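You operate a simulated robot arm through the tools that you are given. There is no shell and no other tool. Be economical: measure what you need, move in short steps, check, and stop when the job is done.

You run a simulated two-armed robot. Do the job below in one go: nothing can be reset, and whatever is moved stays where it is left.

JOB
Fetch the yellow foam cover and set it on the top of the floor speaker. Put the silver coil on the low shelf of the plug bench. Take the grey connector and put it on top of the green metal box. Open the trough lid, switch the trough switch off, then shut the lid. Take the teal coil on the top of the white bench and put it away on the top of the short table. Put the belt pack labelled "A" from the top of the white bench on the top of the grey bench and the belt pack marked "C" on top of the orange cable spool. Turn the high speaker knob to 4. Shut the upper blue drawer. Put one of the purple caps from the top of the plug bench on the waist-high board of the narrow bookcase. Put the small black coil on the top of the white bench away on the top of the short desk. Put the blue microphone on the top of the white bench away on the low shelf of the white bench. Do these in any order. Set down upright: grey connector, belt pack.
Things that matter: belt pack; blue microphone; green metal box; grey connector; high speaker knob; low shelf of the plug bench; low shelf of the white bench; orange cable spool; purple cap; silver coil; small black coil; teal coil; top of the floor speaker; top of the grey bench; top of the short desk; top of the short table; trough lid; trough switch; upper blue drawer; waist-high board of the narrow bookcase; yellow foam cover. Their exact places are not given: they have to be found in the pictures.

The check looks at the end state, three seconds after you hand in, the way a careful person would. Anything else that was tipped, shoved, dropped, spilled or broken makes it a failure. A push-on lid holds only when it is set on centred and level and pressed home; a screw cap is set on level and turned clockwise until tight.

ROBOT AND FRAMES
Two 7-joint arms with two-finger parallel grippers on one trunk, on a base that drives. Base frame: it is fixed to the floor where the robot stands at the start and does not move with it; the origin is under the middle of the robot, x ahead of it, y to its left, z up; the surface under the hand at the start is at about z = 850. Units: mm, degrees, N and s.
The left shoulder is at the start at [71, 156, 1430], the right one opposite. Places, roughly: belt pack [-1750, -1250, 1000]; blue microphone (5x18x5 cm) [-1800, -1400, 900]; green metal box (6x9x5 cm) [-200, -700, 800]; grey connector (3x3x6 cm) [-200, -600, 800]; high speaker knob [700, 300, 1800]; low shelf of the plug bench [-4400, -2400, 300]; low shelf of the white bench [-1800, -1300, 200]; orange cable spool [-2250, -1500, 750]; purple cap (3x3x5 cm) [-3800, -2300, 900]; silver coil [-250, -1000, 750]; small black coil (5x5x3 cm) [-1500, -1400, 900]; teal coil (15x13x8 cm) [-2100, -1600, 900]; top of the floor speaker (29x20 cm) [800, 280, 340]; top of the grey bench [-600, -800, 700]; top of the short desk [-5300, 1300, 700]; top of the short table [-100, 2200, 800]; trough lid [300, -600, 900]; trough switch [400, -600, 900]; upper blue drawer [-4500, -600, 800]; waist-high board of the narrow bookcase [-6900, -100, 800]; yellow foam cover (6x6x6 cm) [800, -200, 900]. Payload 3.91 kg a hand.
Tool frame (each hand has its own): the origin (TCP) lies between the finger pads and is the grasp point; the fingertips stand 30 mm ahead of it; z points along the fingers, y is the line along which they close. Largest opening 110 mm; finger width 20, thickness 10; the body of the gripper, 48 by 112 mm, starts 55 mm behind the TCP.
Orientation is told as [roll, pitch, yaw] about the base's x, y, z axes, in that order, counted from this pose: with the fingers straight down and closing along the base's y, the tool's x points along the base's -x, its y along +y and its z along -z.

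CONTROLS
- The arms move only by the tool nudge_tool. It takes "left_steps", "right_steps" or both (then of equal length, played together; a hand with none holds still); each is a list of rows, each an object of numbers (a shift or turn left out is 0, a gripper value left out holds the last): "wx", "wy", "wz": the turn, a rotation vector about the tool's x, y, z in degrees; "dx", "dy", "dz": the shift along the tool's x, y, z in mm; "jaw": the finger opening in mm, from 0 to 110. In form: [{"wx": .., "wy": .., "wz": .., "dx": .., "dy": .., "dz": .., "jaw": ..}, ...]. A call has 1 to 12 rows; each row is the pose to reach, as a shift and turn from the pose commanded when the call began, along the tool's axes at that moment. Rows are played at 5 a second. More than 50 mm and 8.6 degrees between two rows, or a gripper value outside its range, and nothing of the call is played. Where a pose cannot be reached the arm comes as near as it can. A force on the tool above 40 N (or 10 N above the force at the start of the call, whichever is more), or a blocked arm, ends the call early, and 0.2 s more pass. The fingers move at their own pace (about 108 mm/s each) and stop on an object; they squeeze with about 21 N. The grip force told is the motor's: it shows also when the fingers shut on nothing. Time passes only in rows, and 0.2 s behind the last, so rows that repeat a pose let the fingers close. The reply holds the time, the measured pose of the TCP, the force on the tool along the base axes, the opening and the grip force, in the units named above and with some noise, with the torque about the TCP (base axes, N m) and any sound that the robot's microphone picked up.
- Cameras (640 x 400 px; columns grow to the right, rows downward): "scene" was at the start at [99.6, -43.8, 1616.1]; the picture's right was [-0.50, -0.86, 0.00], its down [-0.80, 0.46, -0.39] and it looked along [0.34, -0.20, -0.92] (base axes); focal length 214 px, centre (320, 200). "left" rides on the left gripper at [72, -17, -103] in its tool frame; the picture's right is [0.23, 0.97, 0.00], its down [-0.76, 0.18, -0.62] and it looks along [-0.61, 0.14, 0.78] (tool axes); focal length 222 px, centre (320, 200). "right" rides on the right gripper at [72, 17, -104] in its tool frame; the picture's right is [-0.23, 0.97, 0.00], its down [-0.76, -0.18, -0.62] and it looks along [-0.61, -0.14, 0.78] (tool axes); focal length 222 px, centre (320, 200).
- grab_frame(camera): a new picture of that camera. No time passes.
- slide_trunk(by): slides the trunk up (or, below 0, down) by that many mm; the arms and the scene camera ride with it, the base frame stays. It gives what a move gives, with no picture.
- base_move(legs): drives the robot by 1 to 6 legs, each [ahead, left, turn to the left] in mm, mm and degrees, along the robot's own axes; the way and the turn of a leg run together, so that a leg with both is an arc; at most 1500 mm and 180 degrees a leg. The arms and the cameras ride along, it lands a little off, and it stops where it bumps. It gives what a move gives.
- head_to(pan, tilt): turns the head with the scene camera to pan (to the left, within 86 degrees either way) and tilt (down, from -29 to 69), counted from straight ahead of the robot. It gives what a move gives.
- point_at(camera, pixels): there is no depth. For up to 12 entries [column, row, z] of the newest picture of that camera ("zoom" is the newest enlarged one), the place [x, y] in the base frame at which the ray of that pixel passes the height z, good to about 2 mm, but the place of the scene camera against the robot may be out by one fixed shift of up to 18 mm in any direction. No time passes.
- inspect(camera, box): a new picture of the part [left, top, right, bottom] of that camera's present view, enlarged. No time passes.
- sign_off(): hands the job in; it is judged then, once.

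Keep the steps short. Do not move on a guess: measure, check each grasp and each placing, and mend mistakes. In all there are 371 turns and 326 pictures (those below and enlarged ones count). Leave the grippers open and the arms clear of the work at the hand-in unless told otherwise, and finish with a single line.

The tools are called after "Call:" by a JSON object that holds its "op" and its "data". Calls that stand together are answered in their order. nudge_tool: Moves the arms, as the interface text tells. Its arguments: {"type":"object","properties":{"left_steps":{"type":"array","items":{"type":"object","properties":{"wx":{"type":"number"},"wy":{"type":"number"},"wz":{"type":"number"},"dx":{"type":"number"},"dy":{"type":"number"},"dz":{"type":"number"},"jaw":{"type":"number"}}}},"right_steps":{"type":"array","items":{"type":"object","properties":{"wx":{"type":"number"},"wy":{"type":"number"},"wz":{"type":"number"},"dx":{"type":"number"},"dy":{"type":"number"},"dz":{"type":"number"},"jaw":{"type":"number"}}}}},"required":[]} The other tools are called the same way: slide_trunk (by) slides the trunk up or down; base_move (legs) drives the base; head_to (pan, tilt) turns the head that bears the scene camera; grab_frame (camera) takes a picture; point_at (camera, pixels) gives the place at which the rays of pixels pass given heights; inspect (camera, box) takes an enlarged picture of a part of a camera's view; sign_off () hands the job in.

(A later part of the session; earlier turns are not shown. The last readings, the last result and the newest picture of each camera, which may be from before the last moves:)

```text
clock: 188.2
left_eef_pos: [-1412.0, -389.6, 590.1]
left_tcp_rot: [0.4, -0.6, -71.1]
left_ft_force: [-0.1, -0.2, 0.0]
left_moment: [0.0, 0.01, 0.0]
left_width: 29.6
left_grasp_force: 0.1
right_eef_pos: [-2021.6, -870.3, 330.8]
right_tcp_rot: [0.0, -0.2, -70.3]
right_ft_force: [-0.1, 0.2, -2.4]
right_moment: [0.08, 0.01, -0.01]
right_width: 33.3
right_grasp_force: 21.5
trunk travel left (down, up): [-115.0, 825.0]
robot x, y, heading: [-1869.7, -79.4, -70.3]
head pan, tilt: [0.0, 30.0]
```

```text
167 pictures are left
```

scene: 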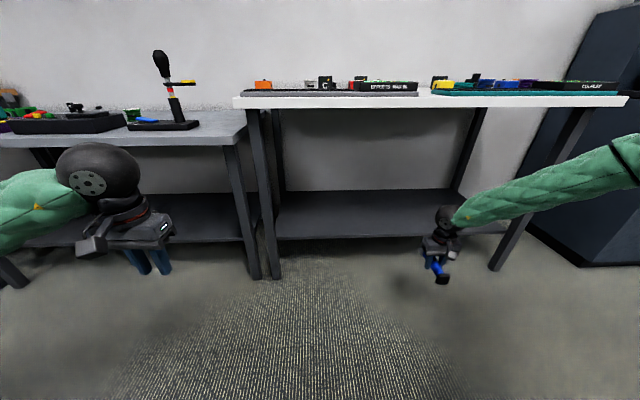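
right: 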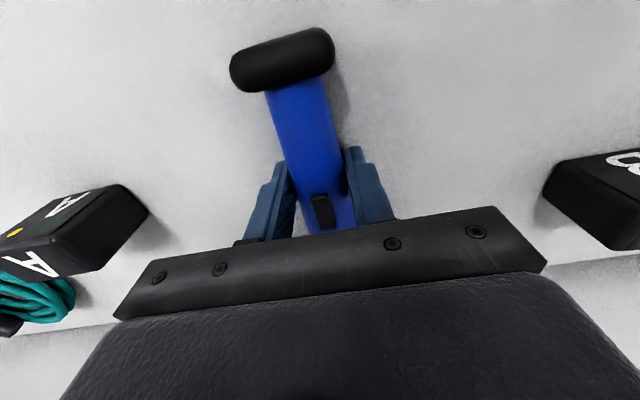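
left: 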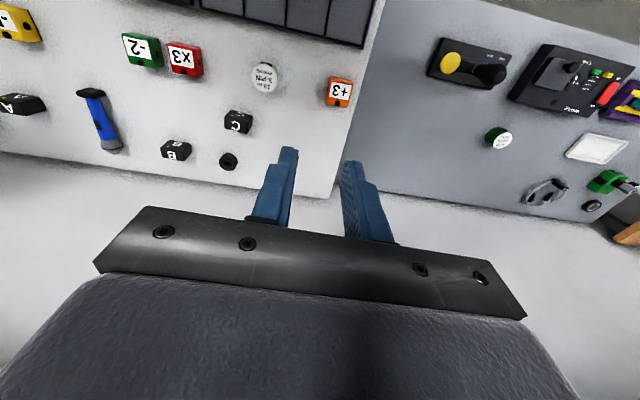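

Driving 300 ahead; then extending the right arm 110 under the bench.

Call:
{"op": "base_move", "data": {"legs": [[300, 0, 0]]}}

Call:
{"op": "nudge_tool", "data": {"right_steps": [{"dx": -40}, {"dx": -80}, {"dx": -115}]}}

Call:
{"op": "grab_frame", "data": {"camera": "scene"}}

Call:
{"op": "grab_frame", "data": {"camera": "right"}}

```text
clock: 190.2
left_eef_pos: [-1313.2, -663.0, 589.5]
left_tcp_rot: [0.3, -0.6, -71.0]
left_ft_force: [0.6, 0.0, 0.1]
left_moment: [-0.02, 0.01, 0.0]
left_width: 30.0
left_grasp_force: 0.1
right_eef_pos: [-1921.8, -1145.3, 329.9]
right_tcp_rot: [0.0, -0.1, -70.3]
right_ft_force: [0.1, 0.8, -2.3]
right_moment: [0.05, 0.01, 0.02]
right_width: 33.2
right_grasp_force: 20.8
trunk travel left (down, up): [-115.0, 825.0]
robot x, y, heading: [-1771.4, -356.0, -70.4]
head pan, tilt: [0.0, 30.0]
```

```text
clock: 191.0
left_eef_pos: [-1313.3, -663.3, 589.9]
left_tcp_rot: [0.3, -0.6, -71.1]
left_ft_force: [0.0, -0.7, 0.5]
left_moment: [-0.01, 0.0, 0.02]
left_width: 29.9
left_grasp_force: 0.0
right_eef_pos: [-1884.5, -1253.6, 329.3]
right_tcp_rot: [0.1, 0.0, -70.3]
right_ft_force: [-0.2, 0.5, -2.6]
right_moment: [0.03, 0.01, 0.01]
right_width: 33.5
right_grasp_force: 20.6
trunk travel left (down, up): [-115.0, 825.0]
robot x, y, heading: [-1771.5, -355.7, -70.3]
head pan, tilt: [0.0, 30.0]
```

```text
166 pictures are left
```

scene: 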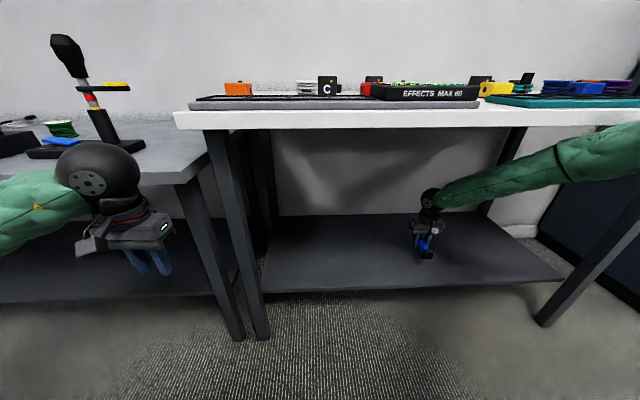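

```text
165 pictures are left
```

right: 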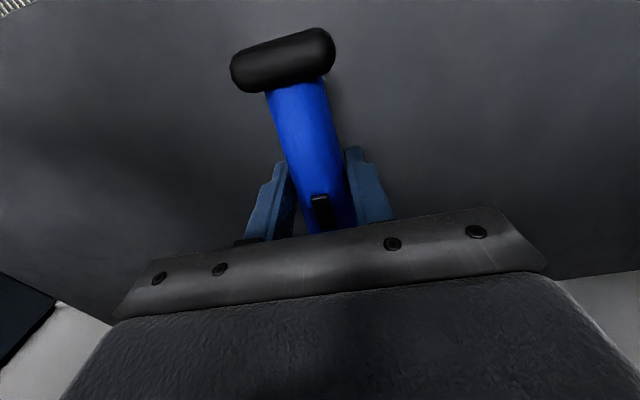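

The mic is over the shelf. Lowering to z ≈ 250, then stepping to contact.

Call:
{"op": "nudge_tool", "data": {"right_steps": [{"dz": 40}, {"dz": 75}, {"dz": 82}, {"dz": 87}, {"dz": 91}, {"dz": 95}]}}

```text
clock: 191.6
left_eef_pos: [-1313.6, -662.1, 591.3]
left_tcp_rot: [0.4, -0.6, -71.1]
left_ft_force: [0.1, -0.6, 1.2]
left_moment: [0.0, -0.04, 0.02]
left_width: 30.2
left_grasp_force: 0.1
right_eef_pos: [-1879.5, -1255.4, 270.3]
right_tcp_rot: [0.2, -0.3, -70.3]
right_ft_force: [11.9, 4.9, 12.0]
right_moment: [0.41, 0.1, -0.2]
right_width: 33.7
right_grasp_force: 21.1
trunk travel left (down, up): [-115.0, 825.0]
robot x, y, heading: [-1770.9, -361.0, -70.1]
head pan, tilt: [0.0, 30.0]
stopped in row 2 (right hand): the force on the tool passed its limit at 161 N (the readings are from after the stop); the commanded pose is now the measured one
```

Hard contact at z 270. Looking before releasing.

Call:
{"op": "nudge_tool", "data": {"right_steps": [{"dz": -2}, {"dz": -3}]}}

Call:
{"op": "inspect", "data": {"camera": "scene", "box": [340, 140, 560, 300]}}

Call:
{"op": "grab_frame", "data": {"camera": "right"}}

```text
clock: 192.2
left_eef_pos: [-1312.7, -663.0, 589.1]
left_tcp_rot: [0.4, -0.6, -71.0]
left_ft_force: [0.2, -1.0, 0.0]
left_moment: [-0.05, 0.01, 0.0]
left_width: 29.9
left_grasp_force: 0.0
right_eef_pos: [-1883.1, -1255.3, 269.3]
right_tcp_rot: [0.0, -0.1, -70.4]
right_ft_force: [2.6, -1.4, 4.4]
right_moment: [0.01, 0.11, 0.06]
right_width: 33.6
right_grasp_force: 21.2
trunk travel left (down, up): [-115.0, 825.0]
robot x, y, heading: [-1770.8, -358.0, -70.1]
head pan, tilt: [0.0, 30.0]
```

```text
2.50 times, centred on (450, 220) of scene
```

zoom: 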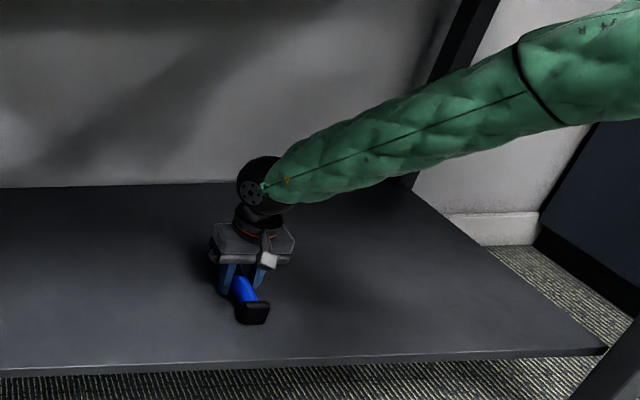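

```text
163 pictures are left
```

right: 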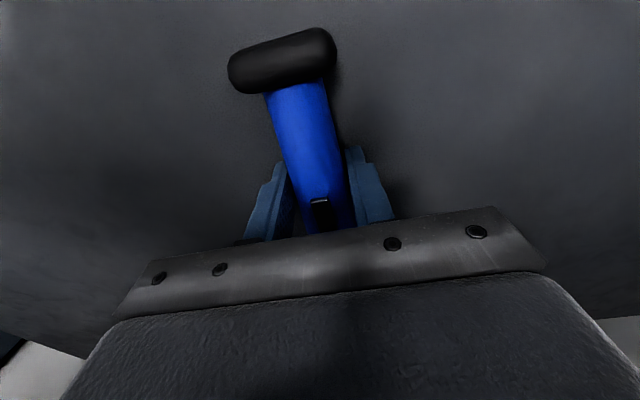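

The mic touches the shelf. Opening slowly and rising.

Call:
{"op": "nudge_tool", "data": {"right_steps": [{"dz": 0, "jaw": 40}, {"dz": 0, "jaw": 55}, {"dz": 0, "jaw": 80}, {"dz": -10, "jaw": 80}, {"dz": -50}, {"dz": -95}]}}

Call:
{"op": "grab_frame", "data": {"camera": "right"}}

```text
clock: 193.8
left_eef_pos: [-1312.6, -662.9, 590.8]
left_tcp_rot: [0.8, -0.3, -70.9]
left_ft_force: [0.2, -0.8, -0.3]
left_moment: [0.0, 0.0, 0.02]
left_width: 30.1
left_grasp_force: 0.0
right_eef_pos: [-1883.8, -1241.6, 334.9]
right_tcp_rot: [0.3, 2.4, -70.1]
right_ft_force: [-1.1, 0.3, -0.8]
right_moment: [-0.04, 0.0, 0.0]
right_width: 80.1
right_grasp_force: 0.1
trunk travel left (down, up): [-115.0, 825.0]
robot x, y, heading: [-1773.9, -356.6, -70.0]
head pan, tilt: [0.0, 30.0]
stopped in row 6 (right hand): the arm was blocked; the commanded pose is now the measured one
```

```text
162 pictures are left
```

right: 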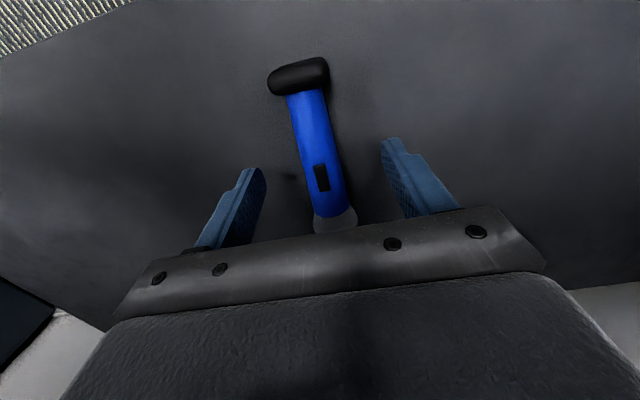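

The mic lies on the shelf. The rising arm met the bench, so I lower it 15 mm and drive straight back.

Call:
{"op": "nudge_tool", "data": {"right_steps": [{"dz": 8}, {"dz": 15}]}}

Call:
{"op": "base_move", "data": {"legs": [[-480, 0, 0]]}}

Call:
{"op": "slide_trunk", "data": {"by": 700}}

Call:
{"op": "head_to", "data": {"pan": 0, "tilt": 35}}

Call:
{"op": "grab_frame", "data": {"camera": "scene"}}

```text
clock: 194.4
left_eef_pos: [-1314.7, -662.9, 593.1]
left_tcp_rot: [0.6, -0.4, -71.1]
left_ft_force: [0.1, 0.7, -0.2]
left_moment: [0.0, 0.02, -0.01]
left_width: 29.9
left_grasp_force: 0.0
right_eef_pos: [-1883.2, -1247.8, 333.9]
right_tcp_rot: [0.3, 1.3, -70.3]
right_ft_force: [-0.3, 0.4, 0.0]
right_moment: [0.0, -0.04, -0.04]
right_width: 79.8
right_grasp_force: 0.1
trunk travel left (down, up): [-115.0, 825.0]
robot x, y, heading: [-1772.0, -355.1, -70.4]
head pan, tilt: [0.0, 30.0]
```

```text
clock: 197.2
left_eef_pos: [-1472.5, -222.9, 589.4]
left_tcp_rot: [0.3, -0.7, -71.5]
left_ft_force: [-1.1, -0.1, -0.4]
left_moment: [0.02, 0.01, 0.05]
left_width: 29.8
left_grasp_force: 0.0
right_eef_pos: [-2045.6, -802.7, 336.4]
right_tcp_rot: [0.1, 1.2, -70.6]
right_ft_force: [-0.3, -0.9, -0.7]
right_moment: [-0.01, 0.0, 0.01]
right_width: 79.6
right_grasp_force: 0.0
trunk travel left (down, up): [-115.0, 825.0]
robot x, y, heading: [-1927.4, 81.6, -70.6]
head pan, tilt: [0.0, 30.0]
```

```text
refused: 700 is not a number from -400 to 400
```

```text
clock: 197.9
left_eef_pos: [-1473.0, -222.2, 589.9]
left_tcp_rot: [0.4, -0.6, -71.5]
left_ft_force: [-0.8, -0.4, -0.7]
left_moment: [-0.05, 0.02, -0.03]
left_width: 29.9
left_grasp_force: 0.0
right_eef_pos: [-2045.8, -802.5, 336.5]
right_tcp_rot: [-0.1, 1.2, -70.6]
right_ft_force: [-0.7, 0.3, -0.8]
right_moment: [-0.02, -0.01, 0.03]
right_width: 80.1
right_grasp_force: 0.0
trunk travel left (down, up): [-115.0, 825.0]
robot x, y, heading: [-1929.4, 87.7, -70.3]
head pan, tilt: [0.0, 35.0]
```

```text
161 pictures are left
```

scene: 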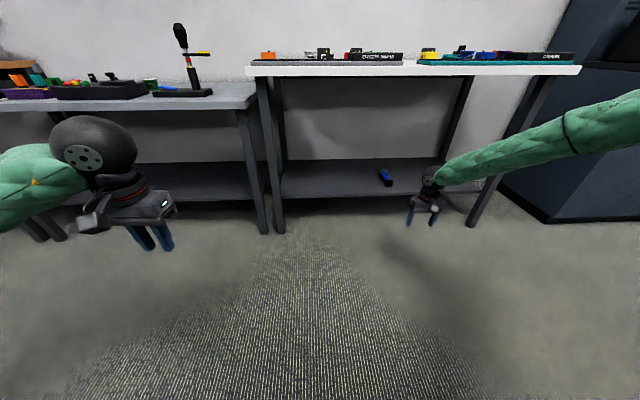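

Mic is on the low shelf at (385,177). Raising the trunk and driving to put C within the right hand's zone.

Call:
{"op": "slide_trunk", "data": {"by": 400}}

Call:
{"op": "slide_trunk", "data": {"by": 300}}

Call:
{"op": "base_move", "data": {"legs": [[0, 345, 1.4], [600, 0, 0]]}}

Call:
{"op": "grab_frame", "data": {"camera": "right"}}

```text
clock: 201.7
left_eef_pos: [-1471.7, -222.5, 989.5]
left_tcp_rot: [0.4, -0.6, -71.4]
left_ft_force: [0.4, 0.4, -1.1]
left_moment: [0.0, 0.0, 0.01]
left_width: 30.2
left_grasp_force: 0.1
right_eef_pos: [-2047.5, -801.1, 736.8]
right_tcp_rot: [0.0, 1.1, -70.6]
right_ft_force: [-0.3, 0.0, 0.1]
right_moment: [0.02, 0.04, -0.04]
right_width: 79.9
right_grasp_force: 0.0
trunk travel left (down, up): [-515.0, 425.0]
robot x, y, heading: [-1926.0, 88.0, -70.9]
head pan, tilt: [0.0, 35.0]
```

```text
clock: 204.7
left_eef_pos: [-1471.7, -222.8, 1290.0]
left_tcp_rot: [0.2, -0.6, -71.4]
left_ft_force: [0.2, -0.4, 0.3]
left_moment: [0.02, 0.0, -0.04]
left_width: 30.0
left_grasp_force: 0.1
right_eef_pos: [-2046.5, -801.6, 1035.7]
right_tcp_rot: [0.0, 1.2, -70.6]
right_ft_force: [0.8, -0.2, -0.4]
right_moment: [-0.01, -0.01, 0.01]
right_width: 79.9
right_grasp_force: 0.0
trunk travel left (down, up): [-815.0, 125.0]
robot x, y, heading: [-1929.0, 85.3, -70.8]
head pan, tilt: [0.0, 35.0]
```

```text
clock: 209.9
left_eef_pos: [-942.5, -653.0, 1290.6]
left_tcp_rot: [0.3, -0.6, -71.0]
left_ft_force: [0.1, 0.7, -0.4]
left_moment: [-0.02, 0.03, 0.02]
left_width: 29.8
left_grasp_force: 0.0
right_eef_pos: [-1510.9, -1237.5, 1036.1]
right_tcp_rot: [0.0, 1.2, -70.1]
right_ft_force: [0.2, 0.3, 0.6]
right_moment: [0.01, -0.04, -0.02]
right_width: 80.2
right_grasp_force: 0.0
trunk travel left (down, up): [-815.0, 125.0]
robot x, y, heading: [-1401.5, -352.3, -70.2]
head pan, tilt: [0.0, 35.0]
```

```text
160 pictures are left
```

right: 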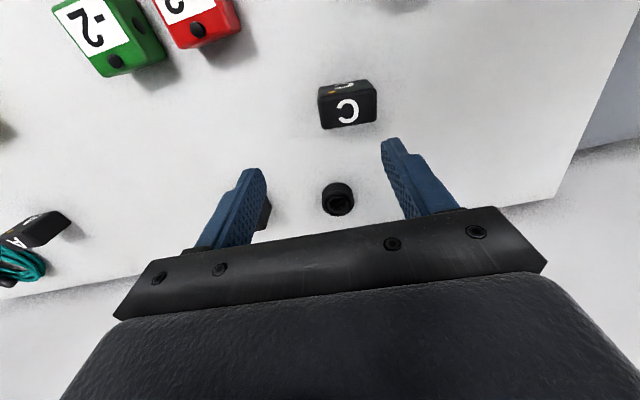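

Call:
{"op": "point_at", "data": {"camera": "right", "pixels": [[347, 109, 885], [320, 98, 885], [374, 90, 885], [377, 118, 885], [323, 129, 885], [338, 198, 870], [347, 109, 900]]}}

Call:
{"op": "inspect", "data": {"camera": "right", "box": [290, 60, 400, 230]}}

```text
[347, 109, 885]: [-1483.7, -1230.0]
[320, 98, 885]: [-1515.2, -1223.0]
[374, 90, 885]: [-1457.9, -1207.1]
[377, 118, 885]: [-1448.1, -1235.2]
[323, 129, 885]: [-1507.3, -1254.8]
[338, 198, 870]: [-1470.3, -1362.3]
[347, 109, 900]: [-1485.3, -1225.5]
```

```text
2.35 times, centred on (345, 145) of right
```

zoom: 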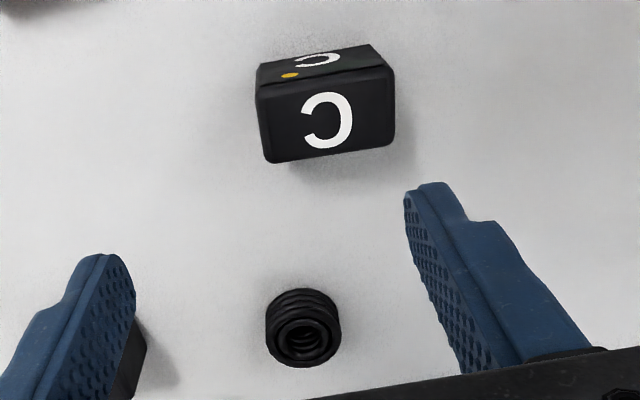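

C's top is about 60×32 mm centred at (-1482,-1230). Moving over and down with jaw 100.

Call:
{"op": "nudge_tool", "data": {"right_steps": [{"dx": -3, "dy": 28, "wy": -1.2, "jaw": 100}, {"dx": -3, "dy": 28, "wy": -1.2, "dz": 45}, {"dx": -3, "dy": 28, "wy": -1.2, "dz": 90}]}}

Call:
{"op": "grab_frame", "data": {"camera": "right"}}

```text
clock: 210.7
left_eef_pos: [-942.0, -654.7, 1290.5]
left_tcp_rot: [0.3, -0.5, -71.1]
left_ft_force: [-0.2, 0.3, -0.1]
left_moment: [0.02, 0.03, 0.03]
left_width: 29.9
left_grasp_force: 0.1
right_eef_pos: [-1487.9, -1226.4, 951.2]
right_tcp_rot: [0.0, -0.1, -70.2]
right_ft_force: [0.3, 1.0, -0.3]
right_moment: [-0.03, 0.02, -0.03]
right_width: 100.0
right_grasp_force: 0.1
right hand out of reach, approached as far as the arm can: row 3
trunk travel left (down, up): [-815.0, 125.0]
robot x, y, heading: [-1404.5, -345.3, -70.2]
head pan, tilt: [0.0, 35.0]
```

```text
158 pictures are left
```

right: 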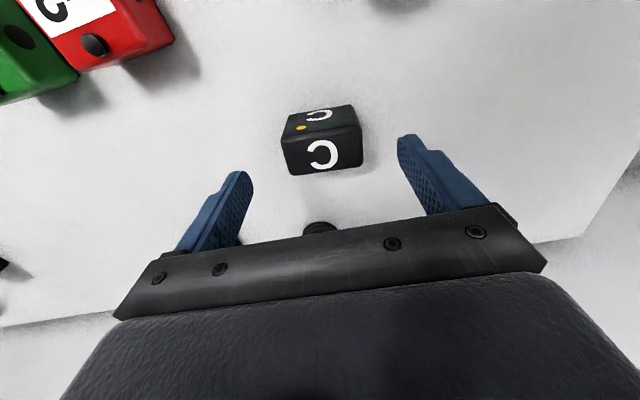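

Call:
{"op": "base_move", "data": {"legs": [[95, 0, 0]]}}

Call:
{"op": "nudge_tool", "data": {"right_steps": [{"dx": 45}, {"dx": 90}]}}

Call:
{"op": "inspect", "data": {"camera": "right", "box": [220, 80, 420, 240]}}

Call:
{"op": "point_at", "data": {"camera": "zoom", "pixels": [[320, 200, 885], [320, 200, 900], [100, 100, 885]]}}

```text
clock: 211.8
left_eef_pos: [-907.1, -743.3, 1290.9]
left_tcp_rot: [0.2, -0.6, -71.0]
left_ft_force: [0.7, -0.4, 0.4]
left_moment: [0.01, 0.04, 0.02]
left_width: 30.0
left_grasp_force: 0.0
right_eef_pos: [-1452.6, -1317.0, 952.6]
right_tcp_rot: [0.1, -0.1, -70.1]
right_ft_force: [1.1, -0.6, 0.0]
right_moment: [-0.01, 0.01, 0.03]
right_width: 99.8
right_grasp_force: 0.0
trunk travel left (down, up): [-815.0, 125.0]
robot x, y, heading: [-1365.3, -438.9, -70.0]
head pan, tilt: [0.0, 35.0]
```

```text
clock: 212.4
left_eef_pos: [-907.8, -742.5, 1290.3]
left_tcp_rot: [0.2, -0.6, -70.9]
left_ft_force: [0.3, -0.5, -0.4]
left_moment: [-0.03, 0.02, 0.02]
left_width: 30.1
left_grasp_force: 0.1
right_eef_pos: [-1482.6, -1232.9, 950.2]
right_tcp_rot: [0.1, -0.2, -70.0]
right_ft_force: [-0.5, 0.2, 0.3]
right_moment: [0.02, -0.01, -0.02]
right_width: 100.0
right_grasp_force: 0.1
trunk travel left (down, up): [-815.0, 125.0]
robot x, y, heading: [-1365.5, -440.2, -69.8]
head pan, tilt: [0.0, 35.0]
```

```text
2.50 times, centred on (320, 160) of right
```

zoom: 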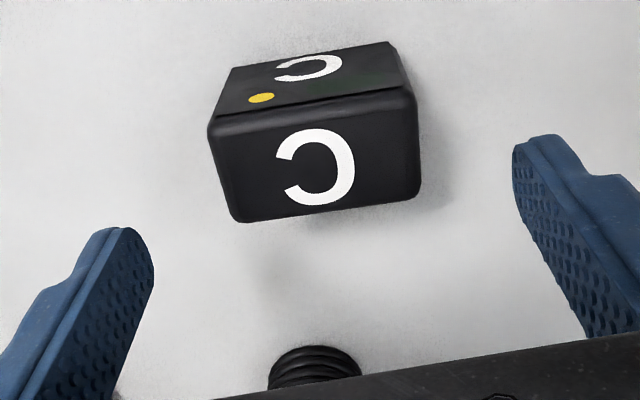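

```text
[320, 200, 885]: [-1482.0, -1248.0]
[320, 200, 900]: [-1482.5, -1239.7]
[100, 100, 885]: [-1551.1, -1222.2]
```

Centred on C. Lowering 63 mm and closing.

Call:
{"op": "nudge_tool", "data": {"right_steps": [{"dz": 35}, {"dz": 55}, {"dz": 63}, {"dz": 63, "jaw": 40}, {"dz": 63, "jaw": 40}, {"dz": 63, "jaw": 40}]}}

Call:
{"op": "grab_frame", "data": {"camera": "right"}}

```text
clock: 213.8
left_eef_pos: [-908.8, -742.5, 1291.1]
left_tcp_rot: [0.3, -0.6, -71.0]
left_ft_force: [-0.9, 0.0, -0.3]
left_moment: [0.04, -0.05, 0.0]
left_width: 29.8
left_grasp_force: 0.0
right_eef_pos: [-1488.7, -1229.5, 895.7]
right_tcp_rot: [0.1, -0.3, -70.1]
right_ft_force: [0.4, -0.2, 1.7]
right_moment: [-0.06, 0.08, 0.02]
right_width: 60.2
right_grasp_force: 20.4
right hand out of reach, approached as far as the arm can: row 3, 4, 5, 6
trunk travel left (down, up): [-815.0, 125.0]
robot x, y, heading: [-1368.6, -440.6, -70.0]
head pan, tilt: [0.0, 35.0]
```

```text
156 pictures are left
```

right: 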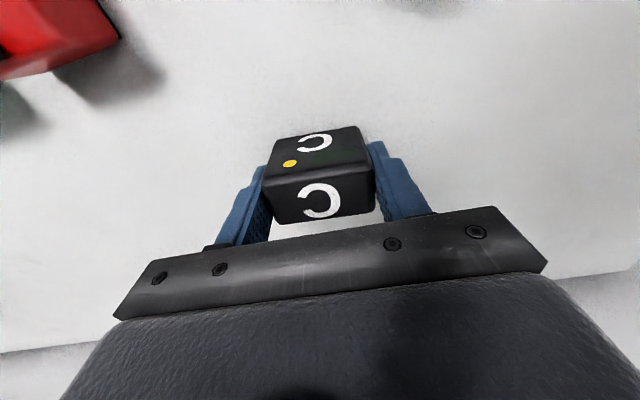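

C is held. Lifting 120 and driving 835 right to the orange reel.

Call:
{"op": "nudge_tool", "data": {"right_steps": [{"dz": -45}, {"dz": -90}, {"dz": -125}]}}

Call:
{"op": "base_move", "data": {"legs": [[0, -835, 1]]}}

Call:
{"op": "grab_frame", "data": {"camera": "right"}}

Call:
{"op": "head_to", "data": {"pan": -30, "tilt": 45}}

Call:
{"op": "grab_frame", "data": {"camera": "scene"}}

```text
clock: 214.7
left_eef_pos: [-909.4, -742.0, 1290.2]
left_tcp_rot: [0.3, -0.6, -71.1]
left_ft_force: [0.0, 0.6, -0.2]
left_moment: [0.02, 0.01, 0.02]
left_width: 30.2
left_grasp_force: 0.1
right_eef_pos: [-1490.5, -1230.1, 1021.5]
right_tcp_rot: [0.0, -0.1, -70.0]
right_ft_force: [0.1, 0.4, -2.2]
right_moment: [0.03, -0.02, 0.02]
right_width: 60.4
right_grasp_force: 20.7
trunk travel left (down, up): [-815.0, 125.0]
robot x, y, heading: [-1367.0, -440.7, -70.2]
head pan, tilt: [0.0, 35.0]
```

```text
clock: 219.1
left_eef_pos: [-1695.1, -1030.5, 1290.4]
left_tcp_rot: [0.3, -0.6, -70.2]
left_ft_force: [-0.7, 0.9, -0.5]
left_moment: [0.0, 0.0, 0.0]
left_width: 29.9
left_grasp_force: 0.1
right_eef_pos: [-2271.7, -1525.1, 1021.5]
right_tcp_rot: [0.1, -0.1, -69.3]
right_ft_force: [0.0, 0.1, -0.6]
right_moment: [0.0, -0.04, 0.0]
right_width: 60.4
right_grasp_force: 20.9
trunk travel left (down, up): [-815.0, 125.0]
robot x, y, heading: [-2157.3, -729.0, -69.5]
head pan, tilt: [0.0, 35.0]
```

```text
155 pictures are left
```

right: 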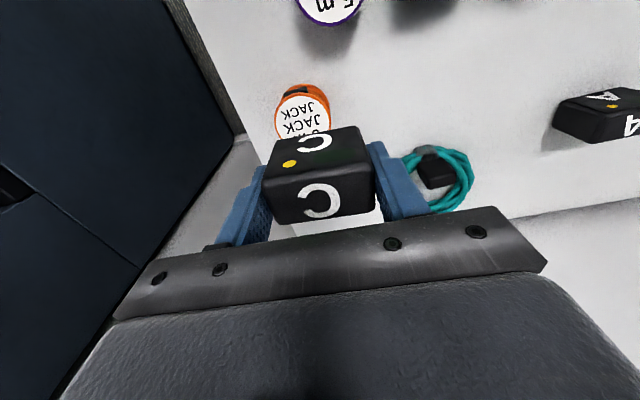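

```text
clock: 220.1
left_eef_pos: [-1694.9, -1030.0, 1291.0]
left_tcp_rot: [0.4, -0.6, -70.3]
left_ft_force: [0.6, 0.5, 0.5]
left_moment: [-0.01, 0.02, 0.03]
left_width: 30.0
left_grasp_force: 0.0
right_eef_pos: [-2271.2, -1524.5, 1021.7]
right_tcp_rot: [-0.1, -0.1, -69.3]
right_ft_force: [0.5, 0.3, -2.3]
right_moment: [-0.01, 0.01, -0.02]
right_width: 60.1
right_grasp_force: 21.4
trunk travel left (down, up): [-815.0, 125.0]
robot x, y, heading: [-2159.1, -729.5, -69.5]
head pan, tilt: [-30.0, 45.0]
```

```text
154 pictures are left
```

scene: 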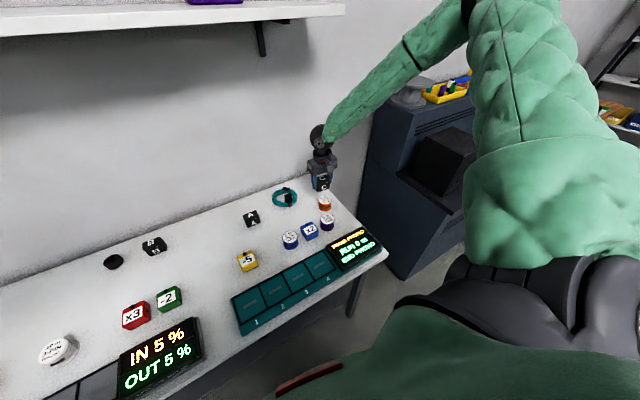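

Call:
{"op": "nudge_tool", "data": {"right_steps": [{"dy": 40}, {"dy": 85}]}}

Call:
{"op": "inspect", "data": {"camera": "right", "box": [160, 60, 320, 220]}}

```text
clock: 220.7
left_eef_pos: [-1693.0, -1030.8, 1289.7]
left_tcp_rot: [0.2, -0.6, -70.3]
left_ft_force: [0.0, 0.1, 0.5]
left_moment: [-0.04, 0.0, 0.0]
left_width: 30.0
left_grasp_force: 0.1
right_eef_pos: [-2190.8, -1497.3, 1022.4]
right_tcp_rot: [0.0, -0.2, -69.4]
right_ft_force: [0.7, -0.1, -0.1]
right_moment: [-0.03, 0.03, 0.04]
right_width: 60.1
right_grasp_force: 20.8
trunk travel left (down, up): [-815.0, 125.0]
robot x, y, heading: [-2158.1, -730.0, -69.7]
head pan, tilt: [-30.0, 45.0]
```

```text
2.50 times, centred on (240, 140) of right
```

zoom: 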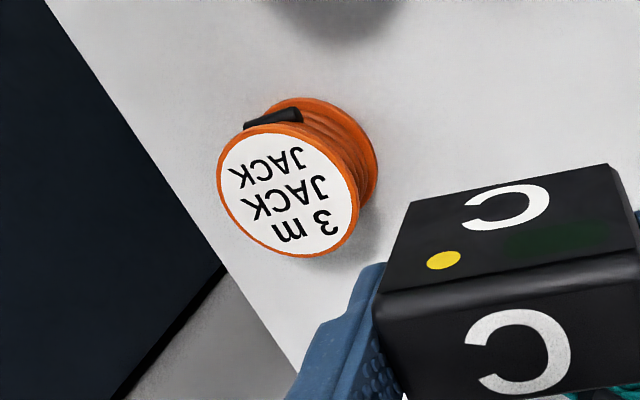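

Call:
{"op": "point_at", "data": {"camera": "zoom", "pixels": [[288, 190, 890], [288, 190, 900], [288, 190, 910], [222, 168, 900], [357, 212, 900], [318, 150, 852]]}}

```text
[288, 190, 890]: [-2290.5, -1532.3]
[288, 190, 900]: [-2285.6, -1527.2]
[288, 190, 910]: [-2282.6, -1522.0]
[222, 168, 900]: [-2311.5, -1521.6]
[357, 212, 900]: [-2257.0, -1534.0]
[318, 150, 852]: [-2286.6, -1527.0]
```

Reel centre (-2286,-1527), top z ≈ 900. Moving C above it and lowering to just above contact.

Call:
{"op": "nudge_tool", "data": {"right_steps": [{"dx": 6, "dy": -48}, {"dx": 13, "dy": -99}, {"dx": 13, "dy": -99, "dz": 40}, {"dx": 13, "dy": -99, "dz": 66}]}}

Call:
{"op": "grab_frame", "data": {"camera": "right"}}

Call:
{"op": "inspect", "data": {"camera": "scene", "box": [270, 130, 390, 250]}}

```text
refused: row 2 steps farther than a row can; nothing moved
```

```text
152 pictures are left
```

right: 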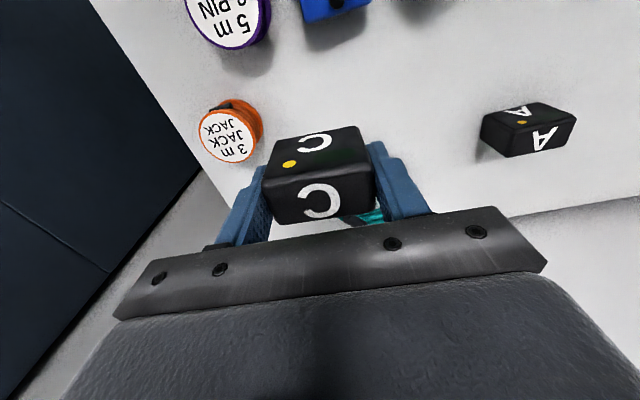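

```text
3.33 times, centred on (330, 190) of scene
```

zoom: 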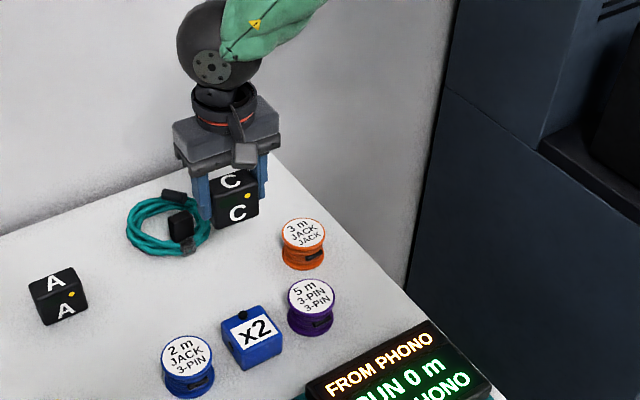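

Call:
{"op": "nudge_tool", "data": {"right_steps": [{"dx": 5, "dy": -34}, {"dx": 9, "dy": -67}, {"dx": 13, "dy": -99}, {"dx": 13, "dy": -99, "dz": 40}, {"dx": 13, "dy": -99, "dz": 66}]}}

Call:
{"op": "grab_frame", "data": {"camera": "right"}}

Call:
{"op": "inspect", "data": {"camera": "scene", "box": [270, 130, 390, 250]}}

```text
clock: 221.9
left_eef_pos: [-1695.5, -1029.6, 1290.7]
left_tcp_rot: [0.2, -0.5, -70.2]
left_ft_force: [0.2, 0.5, 0.5]
left_moment: [-0.03, 0.02, -0.03]
left_width: 30.0
left_grasp_force: 0.1
right_eef_pos: [-2289.8, -1518.0, 955.3]
right_tcp_rot: [0.0, -0.1, -69.2]
right_ft_force: [-0.4, -0.5, -2.2]
right_moment: [-0.02, -0.03, 0.01]
right_width: 60.1
right_grasp_force: 21.1
trunk travel left (down, up): [-815.0, 125.0]
robot x, y, heading: [-2158.7, -731.1, -69.4]
head pan, tilt: [-30.0, 45.0]
```

```text
150 pictures are left
```

right: 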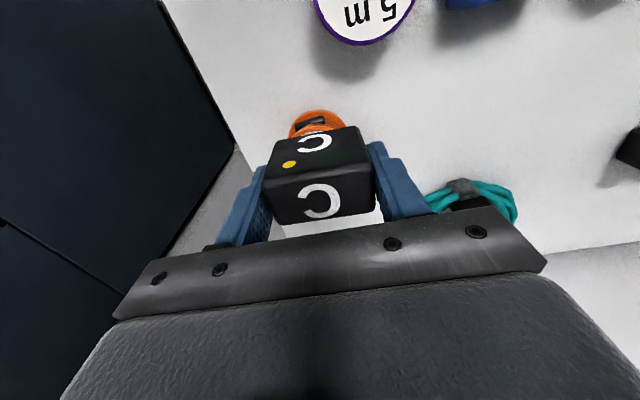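

```text
3.33 times, centred on (330, 190) of scene
```

zoom: 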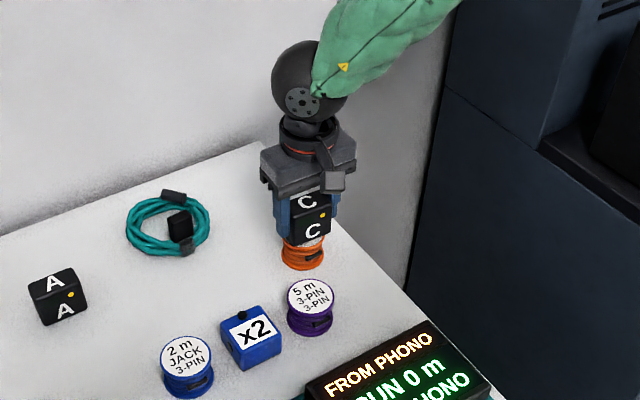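

Aligned over the reel. Lowering in small steps.

Call:
{"op": "nudge_tool", "data": {"right_steps": [{"dz": 4}, {"dz": 7}, {"dz": 9}, {"dz": 11}]}}

```text
clock: 222.9
left_eef_pos: [-1695.0, -1029.4, 1289.6]
left_tcp_rot: [0.4, -0.5, -70.1]
left_ft_force: [-0.6, 0.4, -0.3]
left_moment: [-0.01, 0.02, 0.0]
left_width: 30.3
left_grasp_force: 0.1
right_eef_pos: [-2288.7, -1517.6, 945.8]
right_tcp_rot: [0.1, -0.1, -69.2]
right_ft_force: [0.8, -0.7, -1.6]
right_moment: [-0.03, -0.01, -0.01]
right_width: 60.1
right_grasp_force: 21.2
trunk travel left (down, up): [-815.0, 125.0]
robot x, y, heading: [-2156.5, -732.5, -69.5]
head pan, tilt: [-30.0, 45.0]
```

Call:
{"op": "nudge_tool", "data": {"right_steps": [{"dz": 2}, {"dz": 4}, {"dz": 6}, {"dz": 8}]}}

```text
clock: 223.9
left_eef_pos: [-1695.8, -1027.5, 1291.9]
left_tcp_rot: [0.4, -0.8, -70.3]
left_ft_force: [-0.3, 1.3, -0.4]
left_moment: [0.0, 0.0, -0.01]
left_width: 30.0
left_grasp_force: 0.2
right_eef_pos: [-2288.2, -1516.6, 938.6]
right_tcp_rot: [0.0, -0.1, -69.3]
right_ft_force: [-2.8, 0.5, 19.8]
right_moment: [-0.02, -0.01, -0.05]
right_width: 59.5
right_grasp_force: 21.0
trunk travel left (down, up): [-815.0, 125.0]
robot x, y, heading: [-2155.5, -730.6, -69.5]
head pan, tilt: [-30.0, 45.0]
```

Contact at 20 N. Easing 3 mm up, opening gently, then rising.

Call:
{"op": "nudge_tool", "data": {"right_steps": [{"dz": -3}, {"dz": -3, "jaw": 64}, {"dz": -3, "jaw": 75}, {"dz": -3, "jaw": 95}, {"dz": -40, "jaw": 95}, {"dz": -85}, {"dz": -120}]}}

Call:
{"op": "grab_frame", "data": {"camera": "right"}}

Call:
{"op": "inspect", "data": {"camera": "scene", "box": [270, 130, 390, 250]}}

```text
clock: 225.5
left_eef_pos: [-1696.3, -1028.0, 1290.8]
left_tcp_rot: [0.3, -0.6, -70.2]
left_ft_force: [-0.2, -0.3, 1.2]
left_moment: [0.02, 0.03, 0.03]
left_width: 30.3
left_grasp_force: 0.1
right_eef_pos: [-2286.6, -1517.2, 1054.7]
right_tcp_rot: [0.2, -0.2, -69.3]
right_ft_force: [0.8, 0.2, 0.2]
right_moment: [0.0, -0.04, 0.0]
right_width: 95.1
right_grasp_force: 0.0
trunk travel left (down, up): [-815.0, 125.0]
robot x, y, heading: [-2160.5, -732.0, -69.3]
head pan, tilt: [-30.0, 45.0]
```

```text
148 pictures are left
```

right: 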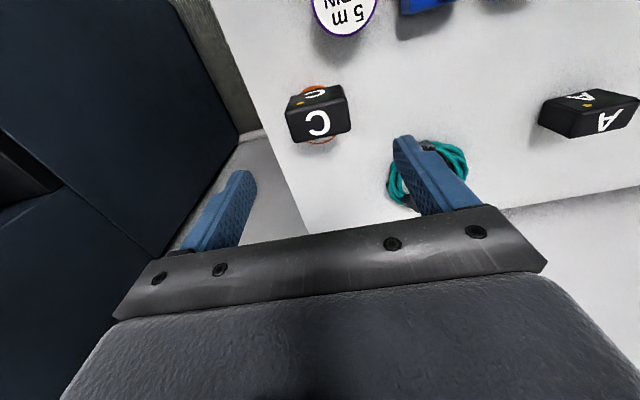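

```text
3.33 times, centred on (330, 190) of scene
```

zoom: 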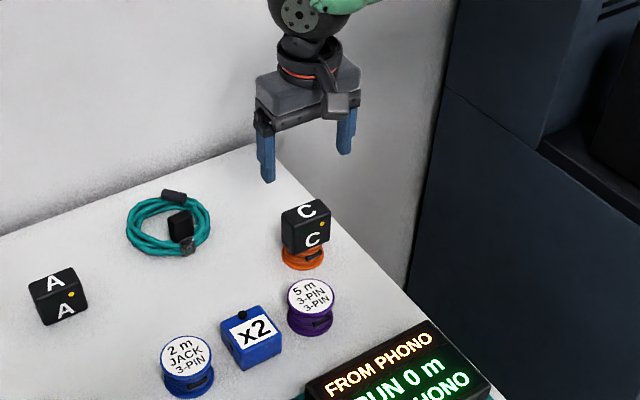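

C rests on the reel, letter facing out. Next A with the right hand: shifting 335 left and 60 ahead.

Call:
{"op": "base_move", "data": {"legs": [[62, 335, 0]]}}

Call:
{"op": "grab_frame", "data": {"camera": "right"}}

```text
clock: 227.7
left_eef_pos: [-1367.3, -976.7, 1290.0]
left_tcp_rot: [0.4, -0.6, -70.8]
left_ft_force: [0.4, -0.1, 0.1]
left_moment: [0.0, -0.01, 0.03]
left_width: 30.2
left_grasp_force: 0.0
right_eef_pos: [-1963.4, -1458.8, 1055.0]
right_tcp_rot: [0.0, 0.0, -69.9]
right_ft_force: [-0.9, -0.2, 0.3]
right_moment: [0.03, 0.03, 0.01]
right_width: 94.9
right_grasp_force: 0.1
trunk travel left (down, up): [-815.0, 125.0]
robot x, y, heading: [-1829.6, -671.5, -70.0]
head pan, tilt: [-30.0, 45.0]
```

```text
146 pictures are left
```

right: 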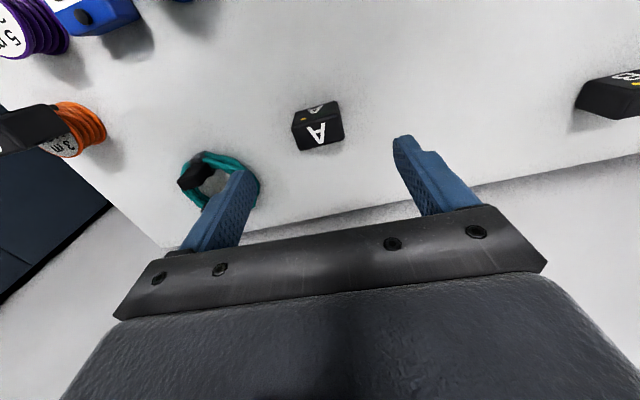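

Call:
{"op": "point_at", "data": {"camera": "right", "pixels": [[320, 133, 890], [296, 127, 890], [342, 115, 890], [220, 180, 865]]}}

```text
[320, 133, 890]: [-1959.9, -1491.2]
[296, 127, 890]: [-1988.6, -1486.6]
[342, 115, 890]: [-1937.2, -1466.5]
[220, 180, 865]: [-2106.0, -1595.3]
```

Call:
{"op": "slide_trunk", "data": {"by": -50}}

Call:
{"op": "nudge_tool", "data": {"right_steps": [{"dx": -29, "dy": -7, "jaw": 100}, {"dx": -29, "dy": -7, "dz": 40}, {"dx": -29, "dy": -7, "dz": 80}, {"dx": -29, "dy": -7, "dz": 112}]}}

Call:
{"op": "grab_frame", "data": {"camera": "right"}}

```text
clock: 228.6
left_eef_pos: [-1366.6, -977.1, 1240.0]
left_tcp_rot: [0.5, -0.6, -70.8]
left_ft_force: [0.0, 0.2, 0.9]
left_moment: [0.01, 0.02, 0.04]
left_width: 30.0
left_grasp_force: 0.1
right_eef_pos: [-1961.6, -1459.3, 1005.5]
right_tcp_rot: [0.1, -0.1, -70.0]
right_ft_force: [-0.2, 0.0, 0.2]
right_moment: [0.02, -0.01, 0.0]
right_width: 95.1
right_grasp_force: 0.0
trunk travel left (down, up): [-765.0, 175.0]
robot x, y, heading: [-1827.2, -674.6, -69.7]
head pan, tilt: [-30.0, 45.0]
```

```text
clock: 229.6
left_eef_pos: [-1367.6, -977.1, 1240.2]
left_tcp_rot: [0.4, -0.5, -70.8]
left_ft_force: [0.2, -0.4, -0.1]
left_moment: [0.04, 0.0, 0.0]
left_width: 30.0
left_grasp_force: 0.1
right_eef_pos: [-1960.3, -1487.3, 892.0]
right_tcp_rot: [0.2, -0.1, -69.9]
right_ft_force: [0.3, -0.3, 0.2]
right_moment: [0.0, 0.02, 0.0]
right_width: 100.0
right_grasp_force: 0.0
trunk travel left (down, up): [-765.0, 175.0]
robot x, y, heading: [-1825.8, -674.9, -69.9]
head pan, tilt: [-30.0, 45.0]
```

```text
145 pictures are left
```

right: 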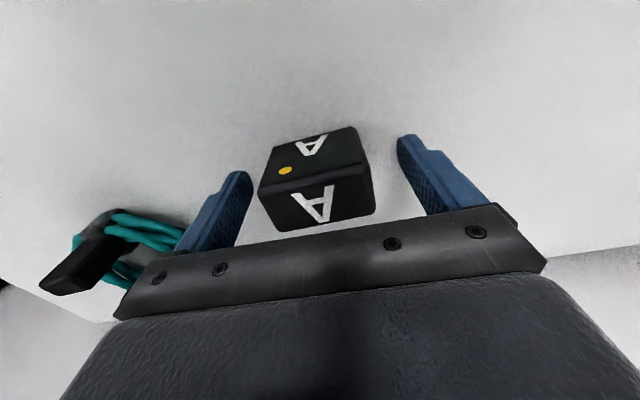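

A sits between the fingers. Closing and lifting.

Call:
{"op": "nudge_tool", "data": {"right_steps": [{"jaw": 40}, {"jaw": 40}, {"jaw": 40}, {"jaw": 40, "dz": -40}, {"jaw": 40, "dz": -85}, {"jaw": 40, "dz": -130}]}}

Call:
{"op": "grab_frame", "data": {"camera": "right"}}

```text
clock: 231.0
left_eef_pos: [-1365.9, -976.0, 1240.3]
left_tcp_rot: [0.3, -0.6, -70.7]
left_ft_force: [0.4, 0.6, -0.1]
left_moment: [0.01, 0.01, -0.02]
left_width: 29.8
left_grasp_force: 0.2
right_eef_pos: [-1960.4, -1486.1, 1024.6]
right_tcp_rot: [0.1, 0.0, -69.9]
right_ft_force: [0.2, 0.9, -2.5]
right_moment: [-0.02, -0.01, 0.05]
right_width: 60.0
right_grasp_force: 20.5
trunk travel left (down, up): [-765.0, 175.0]
robot x, y, heading: [-1826.6, -670.1, -69.9]
head pan, tilt: [-30.0, 45.0]
```

```text
144 pictures are left
```

right: 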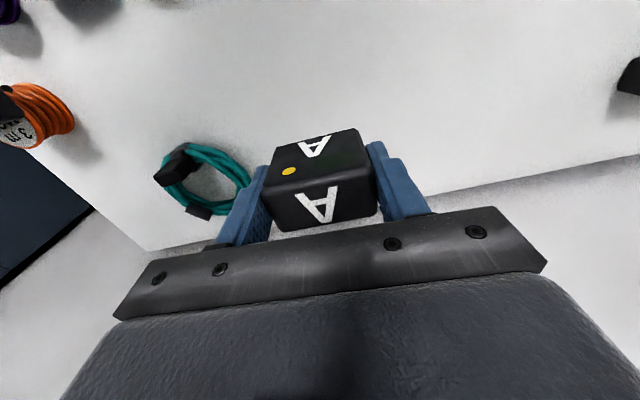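

A is held. Driving 926 left to the grey bench spot where I can both place A (right) and later take the silver coil (left).

Call:
{"op": "base_move", "data": {"legs": [[-8, 926, 0.5]]}}

Call:
{"op": "head_to", "data": {"pan": 0, "tilt": 50}}

Call:
{"op": "grab_frame", "data": {"camera": "scene"}}

Call:
{"op": "grab_frame", "data": {"camera": "right"}}

```text
clock: 236.0
left_eef_pos: [-469.7, -647.5, 1240.2]
left_tcp_rot: [0.3, -0.6, -71.3]
left_ft_force: [0.1, 0.7, -0.6]
left_moment: [0.0, -0.04, 0.02]
left_width: 30.1
left_grasp_force: 0.1
right_eef_pos: [-1066.9, -1152.7, 1022.5]
right_tcp_rot: [0.1, -0.1, -70.3]
right_ft_force: [-0.1, -0.1, -1.8]
right_moment: [0.04, 0.02, 0.0]
right_width: 59.9
right_grasp_force: 21.0
trunk travel left (down, up): [-765.0, 175.0]
robot x, y, heading: [-927.2, -341.2, -70.5]
head pan, tilt: [-30.0, 45.0]
```

```text
clock: 237.0
left_eef_pos: [-469.7, -646.1, 1238.9]
left_tcp_rot: [0.4, -0.6, -71.2]
left_ft_force: [-0.3, -0.3, 0.7]
left_moment: [0.02, -0.02, 0.01]
left_width: 30.0
left_grasp_force: 0.1
right_eef_pos: [-1067.6, -1152.9, 1023.9]
right_tcp_rot: [0.2, -0.1, -70.3]
right_ft_force: [-0.1, 0.1, -0.7]
right_moment: [0.0, -0.01, -0.01]
right_width: 59.8
right_grasp_force: 21.1
trunk travel left (down, up): [-765.0, 175.0]
robot x, y, heading: [-929.6, -339.9, -70.2]
head pan, tilt: [0.0, 50.0]
```

```text
143 pictures are left
```

scene: 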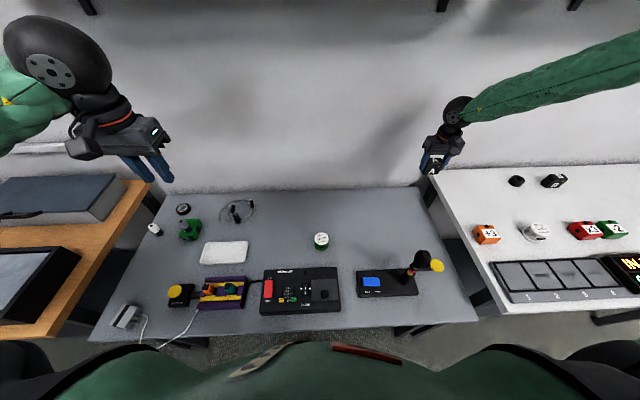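

```text
142 pictures are left
```

right: 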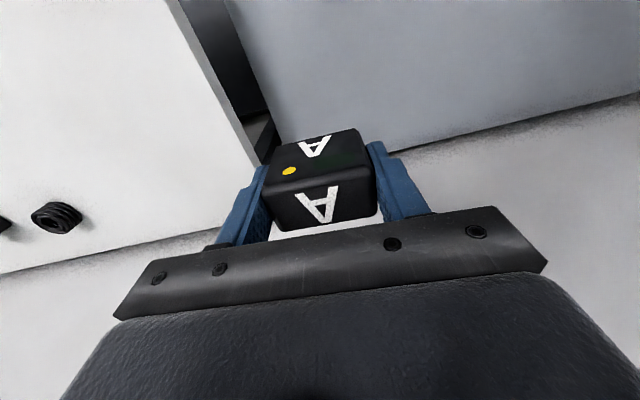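

The hand is beside the bench's right edge; shifting the base 165 left.

Call:
{"op": "base_move", "data": {"legs": [[-30, 165, 0]]}}

Call:
{"op": "grab_frame", "data": {"camera": "right"}}

Call:
{"op": "inspect", "data": {"camera": "scene", "box": [360, 120, 560, 300]}}

```text
clock: 238.4
left_eef_pos: [-324.1, -560.7, 1240.3]
left_tcp_rot: [0.4, -0.7, -71.0]
left_ft_force: [0.1, 0.5, 0.0]
left_moment: [-0.01, 0.01, 0.03]
left_width: 30.0
left_grasp_force: 0.1
right_eef_pos: [-919.4, -1068.8, 1023.0]
right_tcp_rot: [0.2, -0.1, -70.1]
right_ft_force: [0.1, -0.1, -0.9]
right_moment: [0.02, 0.03, 0.01]
right_width: 59.8
right_grasp_force: 20.8
trunk travel left (down, up): [-765.0, 175.0]
robot x, y, heading: [-781.5, -254.5, -70.0]
head pan, tilt: [0.0, 50.0]
```

```text
141 pictures are left
```

right: 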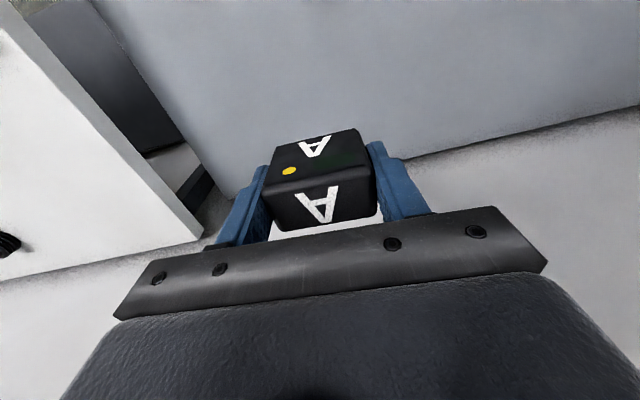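

```text
2.22 times, centred on (460, 210) of scene
```

zoom: 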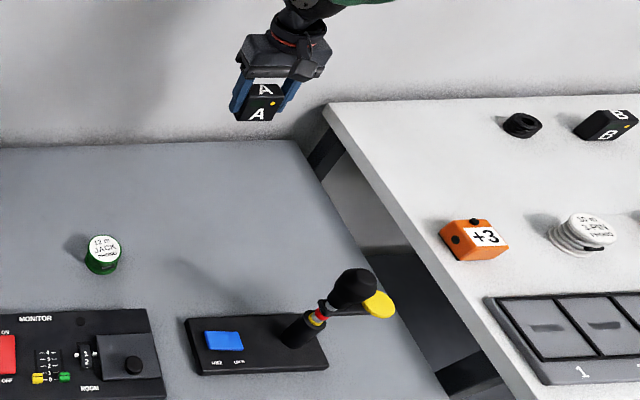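

The spot below is free bench. Lowering the trunk 200, then the hand to contact.

Call:
{"op": "slide_trunk", "data": {"by": -200}}

Call:
{"op": "nudge_tool", "data": {"right_steps": [{"dz": 15}, {"dz": 25}, {"dz": 30}, {"dz": 34}]}}

```text
clock: 240.6
left_eef_pos: [-322.8, -559.8, 1039.3]
left_tcp_rot: [0.3, -0.7, -71.0]
left_ft_force: [-0.2, -0.5, 0.0]
left_moment: [0.01, 0.01, -0.01]
left_width: 29.7
left_grasp_force: 0.0
right_eef_pos: [-919.6, -1068.7, 823.5]
right_tcp_rot: [0.1, -0.1, -70.2]
right_ft_force: [0.9, -0.1, -1.4]
right_moment: [-0.01, -0.01, 0.0]
right_width: 59.4
right_grasp_force: 20.6
trunk travel left (down, up): [-565.0, 375.0]
robot x, y, heading: [-786.6, -257.0, -70.2]
head pan, tilt: [0.0, 50.0]
```

```text
clock: 241.6
left_eef_pos: [-324.9, -559.5, 1039.3]
left_tcp_rot: [0.3, -0.6, -71.0]
left_ft_force: [0.3, -0.5, 0.2]
left_moment: [0.02, 0.02, 0.02]
left_width: 29.9
left_grasp_force: 0.1
right_eef_pos: [-919.0, -1069.1, 790.2]
right_tcp_rot: [0.1, -0.1, -70.1]
right_ft_force: [0.1, 0.6, -1.3]
right_moment: [0.0, -0.01, 0.02]
right_width: 60.0
right_grasp_force: 21.1
trunk travel left (down, up): [-565.0, 375.0]
robot x, y, heading: [-783.0, -258.8, -70.4]
head pan, tilt: [0.0, 50.0]
```

Call:
{"op": "nudge_tool", "data": {"right_steps": [{"dz": 3}, {"dz": 6}, {"dz": 9}, {"dz": 11}]}}

```text
clock: 242.6
left_eef_pos: [-323.8, -559.0, 1040.1]
left_tcp_rot: [0.4, -0.7, -71.0]
left_ft_force: [-0.6, -0.7, -0.2]
left_moment: [0.01, 0.01, -0.03]
left_width: 30.1
left_grasp_force: 0.1
right_eef_pos: [-918.0, -1069.8, 780.4]
right_tcp_rot: [0.0, -0.3, -70.2]
right_ft_force: [-1.2, 3.0, 19.9]
right_moment: [-0.17, 0.34, -0.24]
right_width: 60.1
right_grasp_force: 21.3
trunk travel left (down, up): [-565.0, 375.0]
robot x, y, heading: [-783.2, -256.5, -69.9]
head pan, tilt: [0.0, 50.0]
```

Contact (20 N). Releasing A gently and lifting.

Call:
{"op": "nudge_tool", "data": {"right_steps": [{"dz": -2}, {"dz": -2, "jaw": 64}, {"dz": -2, "jaw": 75}, {"dz": -2, "jaw": 100}, {"dz": -45, "jaw": 100}, {"dz": -90}, {"dz": -135}]}}

Call:
{"op": "grab_frame", "data": {"camera": "right"}}

Call:
{"op": "grab_frame", "data": {"camera": "left"}}

```text
clock: 244.2
left_eef_pos: [-323.8, -559.9, 1041.2]
left_tcp_rot: [0.3, -0.7, -71.0]
left_ft_force: [-0.1, 0.0, 0.7]
left_moment: [-0.01, -0.01, 0.01]
left_width: 30.4
left_grasp_force: 0.1
right_eef_pos: [-922.3, -1066.2, 911.6]
right_tcp_rot: [-0.1, 0.0, -70.1]
right_ft_force: [0.2, -0.5, 0.6]
right_moment: [-0.02, -0.02, 0.02]
right_width: 99.9
right_grasp_force: 0.0
trunk travel left (down, up): [-565.0, 375.0]
robot x, y, heading: [-785.8, -255.9, -70.3]
head pan, tilt: [0.0, 50.0]
```

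```text
139 pictures are left
```

right: 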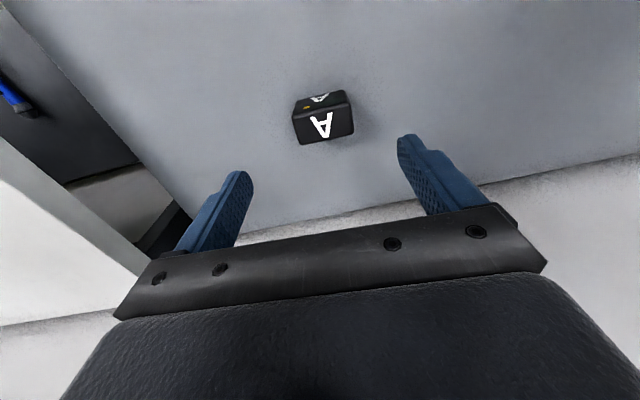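

```text
138 pictures are left
```

left: 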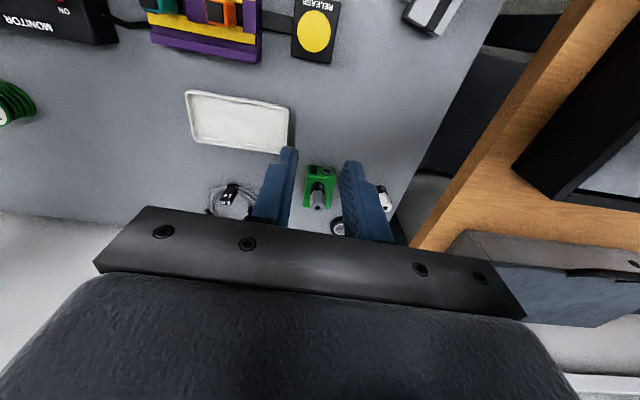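

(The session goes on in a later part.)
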